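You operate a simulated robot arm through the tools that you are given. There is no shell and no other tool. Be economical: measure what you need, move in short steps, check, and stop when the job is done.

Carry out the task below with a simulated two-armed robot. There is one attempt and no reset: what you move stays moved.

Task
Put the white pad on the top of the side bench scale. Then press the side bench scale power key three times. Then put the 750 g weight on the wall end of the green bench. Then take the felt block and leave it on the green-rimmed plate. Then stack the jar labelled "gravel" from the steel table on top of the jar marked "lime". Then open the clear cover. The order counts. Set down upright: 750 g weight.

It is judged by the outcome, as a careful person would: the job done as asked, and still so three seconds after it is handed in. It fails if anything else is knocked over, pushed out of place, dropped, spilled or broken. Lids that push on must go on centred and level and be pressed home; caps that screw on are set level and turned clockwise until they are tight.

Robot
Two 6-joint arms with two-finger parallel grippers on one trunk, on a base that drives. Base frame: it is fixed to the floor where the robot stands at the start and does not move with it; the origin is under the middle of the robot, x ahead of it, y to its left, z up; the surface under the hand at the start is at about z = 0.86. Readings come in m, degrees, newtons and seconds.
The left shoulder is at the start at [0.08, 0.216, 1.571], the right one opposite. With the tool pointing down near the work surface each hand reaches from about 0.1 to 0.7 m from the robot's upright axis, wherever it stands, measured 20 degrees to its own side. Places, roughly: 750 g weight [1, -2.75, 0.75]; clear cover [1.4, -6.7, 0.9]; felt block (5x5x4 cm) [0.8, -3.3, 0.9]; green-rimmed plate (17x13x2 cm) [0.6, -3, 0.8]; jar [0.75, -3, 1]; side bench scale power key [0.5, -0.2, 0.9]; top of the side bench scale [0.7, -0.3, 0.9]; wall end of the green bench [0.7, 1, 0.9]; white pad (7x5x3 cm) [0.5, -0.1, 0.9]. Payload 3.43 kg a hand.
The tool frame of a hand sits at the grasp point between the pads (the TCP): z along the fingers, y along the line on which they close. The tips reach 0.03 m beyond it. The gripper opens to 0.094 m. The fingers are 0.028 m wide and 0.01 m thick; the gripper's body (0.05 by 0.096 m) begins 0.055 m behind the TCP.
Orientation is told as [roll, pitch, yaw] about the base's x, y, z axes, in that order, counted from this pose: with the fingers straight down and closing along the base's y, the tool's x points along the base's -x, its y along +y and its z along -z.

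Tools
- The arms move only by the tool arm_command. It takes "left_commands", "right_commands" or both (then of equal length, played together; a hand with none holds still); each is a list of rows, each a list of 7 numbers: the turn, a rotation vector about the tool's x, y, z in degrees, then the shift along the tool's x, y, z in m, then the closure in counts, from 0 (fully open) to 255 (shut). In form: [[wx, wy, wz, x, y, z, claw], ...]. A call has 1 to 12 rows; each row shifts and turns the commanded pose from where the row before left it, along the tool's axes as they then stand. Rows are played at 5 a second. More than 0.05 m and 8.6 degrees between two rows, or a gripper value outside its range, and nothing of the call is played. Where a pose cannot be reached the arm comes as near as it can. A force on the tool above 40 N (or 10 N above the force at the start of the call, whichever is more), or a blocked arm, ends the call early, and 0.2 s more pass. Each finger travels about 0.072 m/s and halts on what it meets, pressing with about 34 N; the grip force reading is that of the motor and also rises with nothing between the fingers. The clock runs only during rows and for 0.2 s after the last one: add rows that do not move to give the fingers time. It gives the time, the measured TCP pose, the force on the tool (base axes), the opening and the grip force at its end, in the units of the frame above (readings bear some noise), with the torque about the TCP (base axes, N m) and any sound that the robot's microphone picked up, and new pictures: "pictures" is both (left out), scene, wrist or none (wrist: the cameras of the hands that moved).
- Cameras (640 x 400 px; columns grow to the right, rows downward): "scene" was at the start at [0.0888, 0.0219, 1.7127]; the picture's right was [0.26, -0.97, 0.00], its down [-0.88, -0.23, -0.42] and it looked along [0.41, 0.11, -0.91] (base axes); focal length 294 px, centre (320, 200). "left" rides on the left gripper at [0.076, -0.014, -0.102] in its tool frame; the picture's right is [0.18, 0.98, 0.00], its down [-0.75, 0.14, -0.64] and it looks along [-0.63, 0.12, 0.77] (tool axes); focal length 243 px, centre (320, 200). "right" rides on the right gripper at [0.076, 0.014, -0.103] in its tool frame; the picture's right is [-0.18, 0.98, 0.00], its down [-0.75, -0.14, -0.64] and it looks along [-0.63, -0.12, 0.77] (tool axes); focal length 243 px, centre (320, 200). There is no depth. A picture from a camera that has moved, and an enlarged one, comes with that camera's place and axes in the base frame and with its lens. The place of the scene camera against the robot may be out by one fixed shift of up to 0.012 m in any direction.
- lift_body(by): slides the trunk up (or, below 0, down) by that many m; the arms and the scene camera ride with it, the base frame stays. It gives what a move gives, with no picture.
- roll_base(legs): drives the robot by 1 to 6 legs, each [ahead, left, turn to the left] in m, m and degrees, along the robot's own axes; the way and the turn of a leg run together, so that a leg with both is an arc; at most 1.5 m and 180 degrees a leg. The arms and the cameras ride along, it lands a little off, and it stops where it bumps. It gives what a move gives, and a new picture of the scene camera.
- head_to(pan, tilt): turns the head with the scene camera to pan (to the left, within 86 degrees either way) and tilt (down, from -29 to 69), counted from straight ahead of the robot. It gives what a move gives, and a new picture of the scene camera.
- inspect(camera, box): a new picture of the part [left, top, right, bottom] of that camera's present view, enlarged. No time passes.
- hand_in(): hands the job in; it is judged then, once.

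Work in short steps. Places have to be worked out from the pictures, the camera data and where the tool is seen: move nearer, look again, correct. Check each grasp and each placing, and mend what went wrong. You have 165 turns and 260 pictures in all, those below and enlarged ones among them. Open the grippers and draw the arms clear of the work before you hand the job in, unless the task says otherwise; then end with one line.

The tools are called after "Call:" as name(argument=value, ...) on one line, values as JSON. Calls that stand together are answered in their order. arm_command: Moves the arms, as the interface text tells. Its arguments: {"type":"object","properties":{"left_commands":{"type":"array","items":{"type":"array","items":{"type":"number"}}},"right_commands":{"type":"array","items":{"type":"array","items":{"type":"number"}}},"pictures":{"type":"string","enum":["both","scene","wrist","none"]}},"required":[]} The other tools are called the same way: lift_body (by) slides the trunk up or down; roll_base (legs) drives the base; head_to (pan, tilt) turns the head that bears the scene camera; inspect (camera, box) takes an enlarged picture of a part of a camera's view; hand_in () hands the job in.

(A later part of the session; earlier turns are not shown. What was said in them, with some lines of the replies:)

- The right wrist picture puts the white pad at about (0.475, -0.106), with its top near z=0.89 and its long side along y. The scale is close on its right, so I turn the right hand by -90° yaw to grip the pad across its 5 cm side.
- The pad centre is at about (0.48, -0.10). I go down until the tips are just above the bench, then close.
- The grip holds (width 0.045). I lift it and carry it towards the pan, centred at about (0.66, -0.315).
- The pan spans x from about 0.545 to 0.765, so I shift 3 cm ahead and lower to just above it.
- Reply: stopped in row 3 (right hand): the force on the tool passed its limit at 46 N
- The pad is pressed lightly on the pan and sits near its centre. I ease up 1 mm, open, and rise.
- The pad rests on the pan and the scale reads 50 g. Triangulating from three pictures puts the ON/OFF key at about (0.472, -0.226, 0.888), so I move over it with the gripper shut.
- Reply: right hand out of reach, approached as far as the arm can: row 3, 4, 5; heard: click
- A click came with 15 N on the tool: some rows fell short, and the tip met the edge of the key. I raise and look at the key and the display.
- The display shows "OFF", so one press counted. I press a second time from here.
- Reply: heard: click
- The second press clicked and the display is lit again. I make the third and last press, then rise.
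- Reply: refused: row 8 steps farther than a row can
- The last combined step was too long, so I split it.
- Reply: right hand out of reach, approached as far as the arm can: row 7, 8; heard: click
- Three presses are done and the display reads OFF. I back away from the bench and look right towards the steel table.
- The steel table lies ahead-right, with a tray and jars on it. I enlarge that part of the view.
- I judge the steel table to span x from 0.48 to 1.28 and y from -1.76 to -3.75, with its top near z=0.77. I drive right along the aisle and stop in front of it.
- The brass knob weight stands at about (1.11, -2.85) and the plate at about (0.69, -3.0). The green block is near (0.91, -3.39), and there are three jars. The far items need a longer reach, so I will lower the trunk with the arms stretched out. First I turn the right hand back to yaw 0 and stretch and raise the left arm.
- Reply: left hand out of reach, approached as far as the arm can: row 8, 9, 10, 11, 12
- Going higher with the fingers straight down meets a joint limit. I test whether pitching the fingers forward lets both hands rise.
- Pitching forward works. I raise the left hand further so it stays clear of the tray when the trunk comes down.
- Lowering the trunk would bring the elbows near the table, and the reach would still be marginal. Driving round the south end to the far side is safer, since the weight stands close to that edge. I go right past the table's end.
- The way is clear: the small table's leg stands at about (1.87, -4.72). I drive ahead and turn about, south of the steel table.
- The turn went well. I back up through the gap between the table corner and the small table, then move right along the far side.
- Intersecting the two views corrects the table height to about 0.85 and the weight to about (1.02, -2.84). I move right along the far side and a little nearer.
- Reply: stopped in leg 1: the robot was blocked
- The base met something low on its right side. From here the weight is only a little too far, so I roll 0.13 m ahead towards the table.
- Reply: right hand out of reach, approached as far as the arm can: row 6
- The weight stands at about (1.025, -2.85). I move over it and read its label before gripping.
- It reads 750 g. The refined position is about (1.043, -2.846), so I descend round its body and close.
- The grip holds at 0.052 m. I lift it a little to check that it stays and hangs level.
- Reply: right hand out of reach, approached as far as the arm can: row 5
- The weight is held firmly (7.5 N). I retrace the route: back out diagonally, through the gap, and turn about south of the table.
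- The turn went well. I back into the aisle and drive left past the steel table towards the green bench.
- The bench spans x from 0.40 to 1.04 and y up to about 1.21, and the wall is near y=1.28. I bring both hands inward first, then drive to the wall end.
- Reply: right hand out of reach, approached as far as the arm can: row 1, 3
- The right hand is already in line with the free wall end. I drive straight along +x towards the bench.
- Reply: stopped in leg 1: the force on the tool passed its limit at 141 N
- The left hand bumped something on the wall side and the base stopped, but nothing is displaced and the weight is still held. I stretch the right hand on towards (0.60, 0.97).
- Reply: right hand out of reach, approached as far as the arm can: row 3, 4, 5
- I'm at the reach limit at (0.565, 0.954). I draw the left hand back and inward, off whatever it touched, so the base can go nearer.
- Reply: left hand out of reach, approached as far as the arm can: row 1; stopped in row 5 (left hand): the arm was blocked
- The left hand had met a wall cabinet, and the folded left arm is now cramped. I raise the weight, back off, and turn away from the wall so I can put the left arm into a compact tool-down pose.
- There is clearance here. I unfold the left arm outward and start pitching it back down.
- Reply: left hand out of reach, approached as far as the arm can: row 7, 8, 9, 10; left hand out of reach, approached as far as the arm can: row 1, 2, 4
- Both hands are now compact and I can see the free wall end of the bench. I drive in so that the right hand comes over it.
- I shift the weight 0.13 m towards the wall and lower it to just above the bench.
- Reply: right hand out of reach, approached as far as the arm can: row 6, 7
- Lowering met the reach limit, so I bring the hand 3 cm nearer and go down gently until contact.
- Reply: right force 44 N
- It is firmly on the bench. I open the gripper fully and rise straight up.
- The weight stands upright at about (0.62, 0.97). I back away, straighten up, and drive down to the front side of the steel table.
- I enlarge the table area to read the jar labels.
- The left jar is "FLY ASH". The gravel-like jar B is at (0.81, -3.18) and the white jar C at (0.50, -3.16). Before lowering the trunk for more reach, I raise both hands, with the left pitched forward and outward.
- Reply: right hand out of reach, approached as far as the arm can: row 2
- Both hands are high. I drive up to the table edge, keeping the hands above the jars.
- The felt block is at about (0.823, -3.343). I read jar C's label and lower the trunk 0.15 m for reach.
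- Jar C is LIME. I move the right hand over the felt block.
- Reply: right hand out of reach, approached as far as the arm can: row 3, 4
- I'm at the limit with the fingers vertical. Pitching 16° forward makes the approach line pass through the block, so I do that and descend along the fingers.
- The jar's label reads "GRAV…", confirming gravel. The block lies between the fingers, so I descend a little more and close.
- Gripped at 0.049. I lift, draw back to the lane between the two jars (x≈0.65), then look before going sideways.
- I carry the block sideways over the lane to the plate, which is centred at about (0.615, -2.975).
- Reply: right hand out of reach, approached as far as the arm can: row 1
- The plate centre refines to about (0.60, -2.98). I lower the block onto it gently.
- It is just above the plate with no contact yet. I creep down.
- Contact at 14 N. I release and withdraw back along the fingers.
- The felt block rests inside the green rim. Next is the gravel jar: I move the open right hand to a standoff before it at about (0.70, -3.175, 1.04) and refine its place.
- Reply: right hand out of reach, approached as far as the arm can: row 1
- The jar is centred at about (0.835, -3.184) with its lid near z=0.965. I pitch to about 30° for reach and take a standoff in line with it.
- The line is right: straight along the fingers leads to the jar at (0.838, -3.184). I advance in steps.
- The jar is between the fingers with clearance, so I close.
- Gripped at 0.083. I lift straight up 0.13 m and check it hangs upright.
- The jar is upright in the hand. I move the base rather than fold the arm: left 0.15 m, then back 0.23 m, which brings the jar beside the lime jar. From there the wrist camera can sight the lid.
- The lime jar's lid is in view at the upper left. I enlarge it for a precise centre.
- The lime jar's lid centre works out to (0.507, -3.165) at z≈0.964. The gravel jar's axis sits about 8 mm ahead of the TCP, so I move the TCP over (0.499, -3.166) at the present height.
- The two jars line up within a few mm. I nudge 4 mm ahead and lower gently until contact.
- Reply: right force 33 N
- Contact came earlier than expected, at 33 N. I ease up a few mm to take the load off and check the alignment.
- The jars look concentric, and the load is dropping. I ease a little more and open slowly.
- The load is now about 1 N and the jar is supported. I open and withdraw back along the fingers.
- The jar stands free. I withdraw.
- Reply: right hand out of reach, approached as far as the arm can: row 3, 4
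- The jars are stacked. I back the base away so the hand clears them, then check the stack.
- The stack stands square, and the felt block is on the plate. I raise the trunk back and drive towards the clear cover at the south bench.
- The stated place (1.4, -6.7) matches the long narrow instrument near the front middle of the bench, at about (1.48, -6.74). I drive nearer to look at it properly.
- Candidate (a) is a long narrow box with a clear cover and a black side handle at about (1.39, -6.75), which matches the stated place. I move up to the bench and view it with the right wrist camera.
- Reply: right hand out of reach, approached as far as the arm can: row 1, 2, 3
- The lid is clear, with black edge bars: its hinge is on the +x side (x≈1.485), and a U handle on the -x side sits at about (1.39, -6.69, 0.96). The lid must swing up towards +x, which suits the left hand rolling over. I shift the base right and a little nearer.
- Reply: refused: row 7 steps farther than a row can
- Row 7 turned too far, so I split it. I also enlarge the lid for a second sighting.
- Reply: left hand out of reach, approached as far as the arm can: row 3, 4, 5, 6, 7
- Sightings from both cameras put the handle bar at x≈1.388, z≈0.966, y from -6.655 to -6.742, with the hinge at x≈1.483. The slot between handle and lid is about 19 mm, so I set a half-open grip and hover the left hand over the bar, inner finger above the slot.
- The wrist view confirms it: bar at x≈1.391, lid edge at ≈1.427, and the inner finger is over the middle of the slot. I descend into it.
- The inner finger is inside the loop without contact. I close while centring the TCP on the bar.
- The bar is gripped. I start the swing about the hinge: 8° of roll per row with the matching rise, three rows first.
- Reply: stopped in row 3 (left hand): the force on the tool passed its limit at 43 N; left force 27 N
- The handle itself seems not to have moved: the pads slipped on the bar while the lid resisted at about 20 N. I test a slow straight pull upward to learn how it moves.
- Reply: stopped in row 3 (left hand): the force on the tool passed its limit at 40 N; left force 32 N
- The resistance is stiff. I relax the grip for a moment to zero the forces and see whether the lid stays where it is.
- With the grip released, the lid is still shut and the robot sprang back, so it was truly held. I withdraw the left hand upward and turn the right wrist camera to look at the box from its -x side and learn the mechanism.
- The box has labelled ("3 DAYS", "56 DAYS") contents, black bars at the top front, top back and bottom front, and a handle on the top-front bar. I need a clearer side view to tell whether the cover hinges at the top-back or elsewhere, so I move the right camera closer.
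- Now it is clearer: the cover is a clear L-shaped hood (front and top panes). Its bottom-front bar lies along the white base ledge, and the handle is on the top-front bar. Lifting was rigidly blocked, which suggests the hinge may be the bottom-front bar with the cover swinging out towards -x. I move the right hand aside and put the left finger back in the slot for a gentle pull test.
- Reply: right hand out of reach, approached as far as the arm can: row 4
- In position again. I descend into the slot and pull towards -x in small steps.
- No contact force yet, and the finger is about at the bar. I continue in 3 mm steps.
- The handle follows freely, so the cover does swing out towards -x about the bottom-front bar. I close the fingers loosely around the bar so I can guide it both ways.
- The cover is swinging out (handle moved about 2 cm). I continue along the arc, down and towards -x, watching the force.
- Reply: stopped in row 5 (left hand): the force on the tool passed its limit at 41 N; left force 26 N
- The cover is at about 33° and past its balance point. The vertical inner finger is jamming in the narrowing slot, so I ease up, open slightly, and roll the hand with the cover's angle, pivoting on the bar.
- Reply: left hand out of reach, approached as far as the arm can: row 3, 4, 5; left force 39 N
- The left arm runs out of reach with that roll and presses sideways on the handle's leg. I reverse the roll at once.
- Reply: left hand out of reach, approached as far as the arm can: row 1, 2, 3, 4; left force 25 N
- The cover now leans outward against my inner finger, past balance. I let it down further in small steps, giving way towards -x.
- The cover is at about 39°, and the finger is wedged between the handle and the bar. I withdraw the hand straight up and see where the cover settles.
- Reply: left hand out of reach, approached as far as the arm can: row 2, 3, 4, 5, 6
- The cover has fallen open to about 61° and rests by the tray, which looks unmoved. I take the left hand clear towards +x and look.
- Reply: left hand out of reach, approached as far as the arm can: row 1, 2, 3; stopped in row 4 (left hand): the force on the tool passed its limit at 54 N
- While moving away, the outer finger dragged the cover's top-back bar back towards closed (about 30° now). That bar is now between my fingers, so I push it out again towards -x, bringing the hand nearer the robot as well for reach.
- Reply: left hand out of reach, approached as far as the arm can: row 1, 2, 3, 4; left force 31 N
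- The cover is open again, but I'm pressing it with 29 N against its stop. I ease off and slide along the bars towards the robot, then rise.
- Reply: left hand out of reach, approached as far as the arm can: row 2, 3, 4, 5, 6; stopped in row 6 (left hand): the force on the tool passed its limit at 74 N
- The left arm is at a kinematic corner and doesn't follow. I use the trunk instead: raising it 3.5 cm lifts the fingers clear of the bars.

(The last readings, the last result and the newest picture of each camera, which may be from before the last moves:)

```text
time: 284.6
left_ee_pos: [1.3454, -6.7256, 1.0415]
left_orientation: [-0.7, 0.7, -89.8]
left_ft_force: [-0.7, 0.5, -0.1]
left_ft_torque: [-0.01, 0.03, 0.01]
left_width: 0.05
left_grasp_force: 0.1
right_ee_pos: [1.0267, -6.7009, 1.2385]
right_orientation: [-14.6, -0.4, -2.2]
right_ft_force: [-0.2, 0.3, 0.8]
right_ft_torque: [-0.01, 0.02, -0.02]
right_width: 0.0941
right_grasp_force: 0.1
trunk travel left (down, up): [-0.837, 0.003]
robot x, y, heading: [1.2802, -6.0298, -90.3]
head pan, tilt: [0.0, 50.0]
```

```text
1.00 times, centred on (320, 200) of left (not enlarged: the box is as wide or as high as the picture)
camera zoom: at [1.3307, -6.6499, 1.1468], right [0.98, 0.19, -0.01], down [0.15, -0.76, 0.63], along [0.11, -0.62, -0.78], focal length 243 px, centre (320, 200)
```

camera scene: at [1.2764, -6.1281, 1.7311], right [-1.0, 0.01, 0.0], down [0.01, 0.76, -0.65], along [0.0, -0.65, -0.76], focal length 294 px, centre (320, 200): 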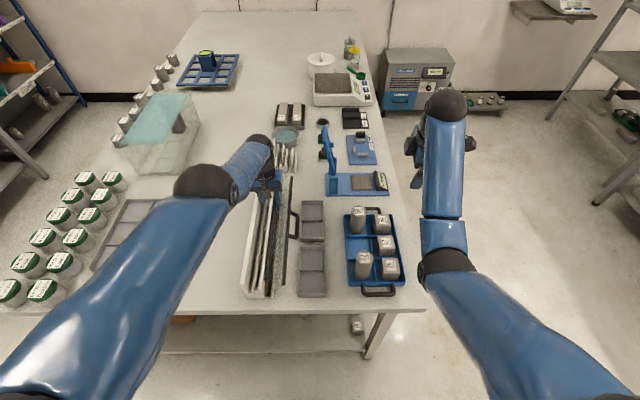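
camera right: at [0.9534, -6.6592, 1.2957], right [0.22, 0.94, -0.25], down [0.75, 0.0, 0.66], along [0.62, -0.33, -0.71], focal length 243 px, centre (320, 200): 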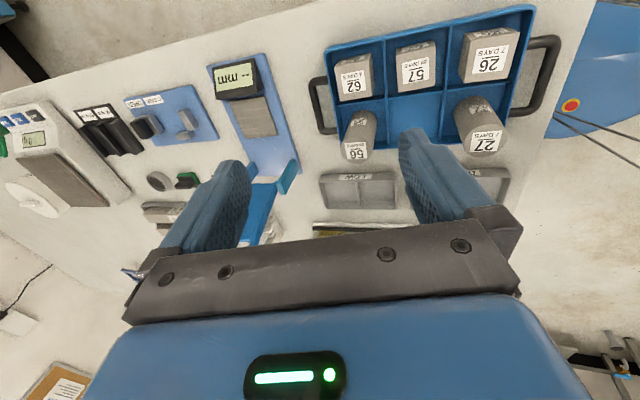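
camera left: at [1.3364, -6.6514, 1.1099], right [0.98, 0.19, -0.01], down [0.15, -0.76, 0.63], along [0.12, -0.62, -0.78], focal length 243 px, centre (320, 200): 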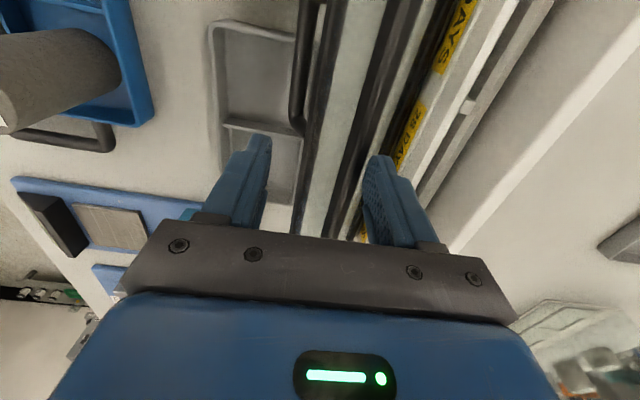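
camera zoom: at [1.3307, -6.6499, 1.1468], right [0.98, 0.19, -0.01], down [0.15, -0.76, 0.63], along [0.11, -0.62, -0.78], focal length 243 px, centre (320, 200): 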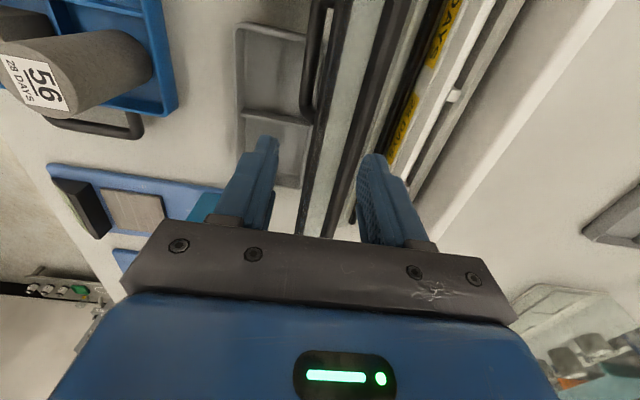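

The fingers are clear (tips at 1.01, bars under 0.98). I back the base straight off along the bars' direction and look at the result.

Call:
roll_base(legs=[[-0.35, 0, 0]])

Call:
inspect(camera="scene", box=[220, 60, 400, 220])

```text
time: 286.9
left_ee_pos: [1.3457, -6.3748, 1.0394]
left_orientation: [-0.7, 0.9, -89.8]
left_ft_force: [-0.2, -0.2, 0.0]
left_ft_torque: [0.02, 0.0, -0.01]
left_width: 0.0501
left_grasp_force: 0.0
right_ee_pos: [1.0274, -6.3507, 1.2344]
right_orientation: [-14.3, -0.4, -2.3]
right_ft_force: [0.5, -0.4, 0.8]
right_ft_torque: [-0.01, 0.01, 0.0]
right_width: 0.0937
right_grasp_force: 0.1
trunk travel left (down, up): [-0.837, 0.003]
robot x, y, heading: [1.278, -5.6789, -90.3]
head pan, tilt: [0.0, 50.0]
camera scene: at [1.2797, -5.7851, 1.7663], right [-1.0, 0.01, 0.0], down [0.01, 0.77, -0.64], along [0.0, -0.64, -0.77], focal length 294 px, centre (320, 200)
```

scene: 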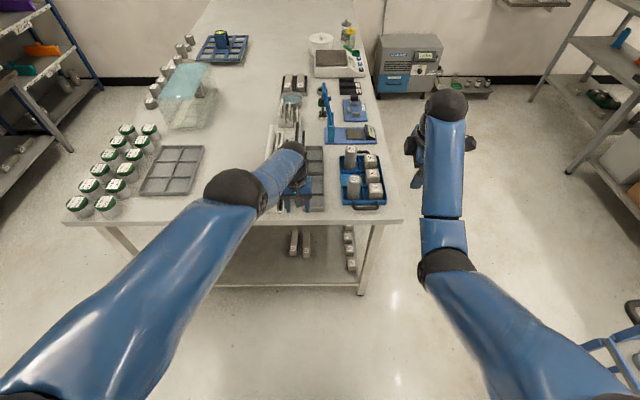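

```text
2.50 times, centred on (310, 140) of scene
camera zoom: at [1.2797, -5.7851, 1.7663], right [-1.0, 0.01, 0.0], down [0.01, 0.77, -0.64], along [0.0, -0.64, -0.77], focal length 735 px, centre (345, 350)
```

zoom: 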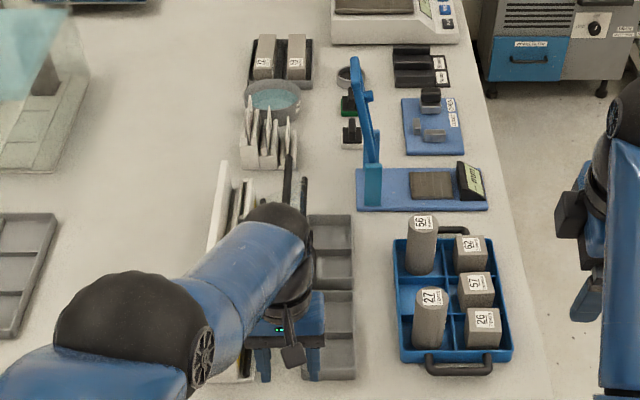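

I move the left hand aside to see the cover fully.

Call:
arm_command(left_commands=[[0, 0, 0, 0.02, 0.04, 0, 0], [0, 0, 0, 0.02, 0.04, 0, 0], [0, 0, 0, 0.02, 0.04, 0, 0], [0, 0, 0, 0.02, 0.04, 0, 0], [0, 0, 0, 0.02, 0.04, 0, 0], [0, 0, 0, 0, 0.04, 0, 0], [0, 0, 0, 0, 0.04, 0, 0]], pictures="scene")

Call:
inspect(camera="scene", box=[240, 80, 400, 230])

```text
time: 288.5
left_ee_pos: [1.6186, -6.3583, 0.9993]
left_orientation: [-0.8, 0.6, -90.0]
left_ft_force: [0.7, -0.2, -0.3]
left_ft_torque: [0.02, -0.01, 0.02]
left_width: 0.0941
left_grasp_force: 0.1
left hand out of reach, approached as far as the arm can: row 1, 2, 3, 4, 5, 7
right_ee_pos: [1.0281, -6.3474, 1.2373]
right_orientation: [-14.5, -0.5, -2.2]
right_ft_force: [-0.8, -0.2, 0.1]
right_ft_torque: [0.01, 0.01, -0.01]
right_width: 0.0938
right_grasp_force: 0.2
trunk travel left (down, up): [-0.837, 0.003]
robot x, y, heading: [1.2796, -5.6806, -90.2]
head pan, tilt: [0.0, 50.0]
camera scene: at [1.2814, -5.7799, 1.7668], right [-1.0, 0.01, 0.0], down [0.01, 0.77, -0.64], along [-0.01, -0.64, -0.77], focal length 294 px, centre (320, 200)
```

scene: 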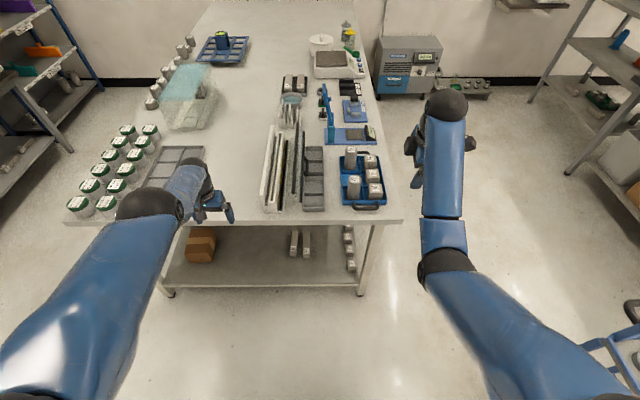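

```text
2.67 times, centred on (320, 155) of scene
camera zoom: at [1.2814, -5.7799, 1.7668], right [-1.0, 0.01, 0.0], down [0.01, 0.77, -0.64], along [-0.01, -0.64, -0.77], focal length 784 px, centre (320, 320)
```

zoom: 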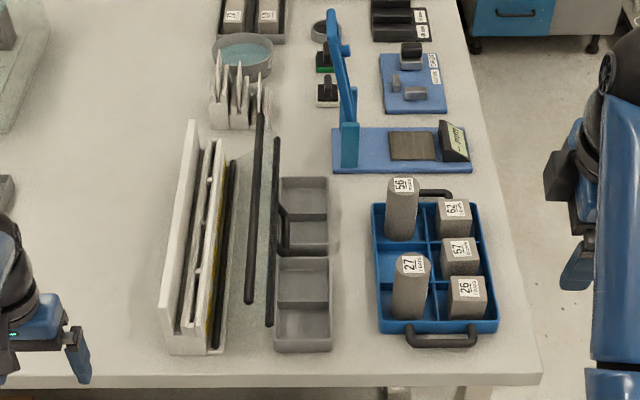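

The cover stands open at about 61° against its stop. The contents are exposed, both trays keep their alignment, and nothing else has moved. I back off clear of the bench with both grippers open.

Call:
roll_base(legs=[[-0.3, 0, 0]])

Call:
inspect(camera="scene", box=[240, 50, 400, 180])

```text
time: 290.6
left_ee_pos: [1.6205, -6.0585, 0.9972]
left_orientation: [-0.7, 0.8, -89.8]
left_ft_force: [-0.1, -1.0, -0.8]
left_ft_torque: [0.02, 0.02, -0.02]
left_width: 0.0937
left_grasp_force: 0.1
right_ee_pos: [1.0303, -6.0484, 1.2345]
right_orientation: [-14.3, -0.4, -2.1]
right_ft_force: [0.2, -0.3, -0.5]
right_ft_torque: [0.02, -0.02, -0.02]
right_width: 0.094
right_grasp_force: 0.0
trunk travel left (down, up): [-0.837, 0.003]
robot x, y, heading: [1.2829, -5.3779, -90.5]
head pan, tilt: [0.0, 50.0]
camera scene: at [1.282, -5.4819, 1.7663], right [-1.0, 0.01, 0.0], down [0.01, 0.77, -0.64], along [0.0, -0.64, -0.77], focal length 294 px, centre (320, 200)
```

scene: 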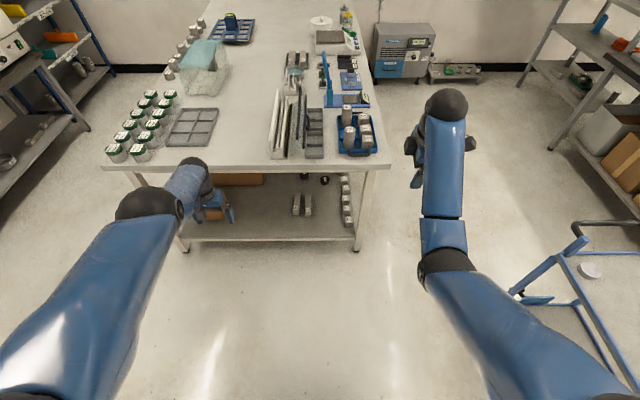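

```text
3.08 times, centred on (320, 115) of scene
camera zoom: at [1.282, -5.4819, 1.7663], right [-1.0, 0.01, 0.0], down [0.01, 0.77, -0.64], along [0.0, -0.64, -0.77], focal length 905 px, centre (320, 462)
```

zoom: 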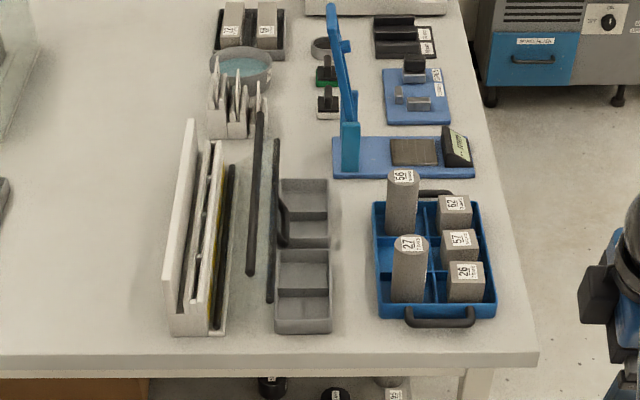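

The cover stays open, the arms are clear, and the grippers are open and empty. I hand in.

Call:
hand_in()

```text
The job is handed in.
```

All six steps were carried out in order and the job is handed in; the clear cover stands open at about 61°, which seems to be as far as it goes, since a 29 N push opened it no further.
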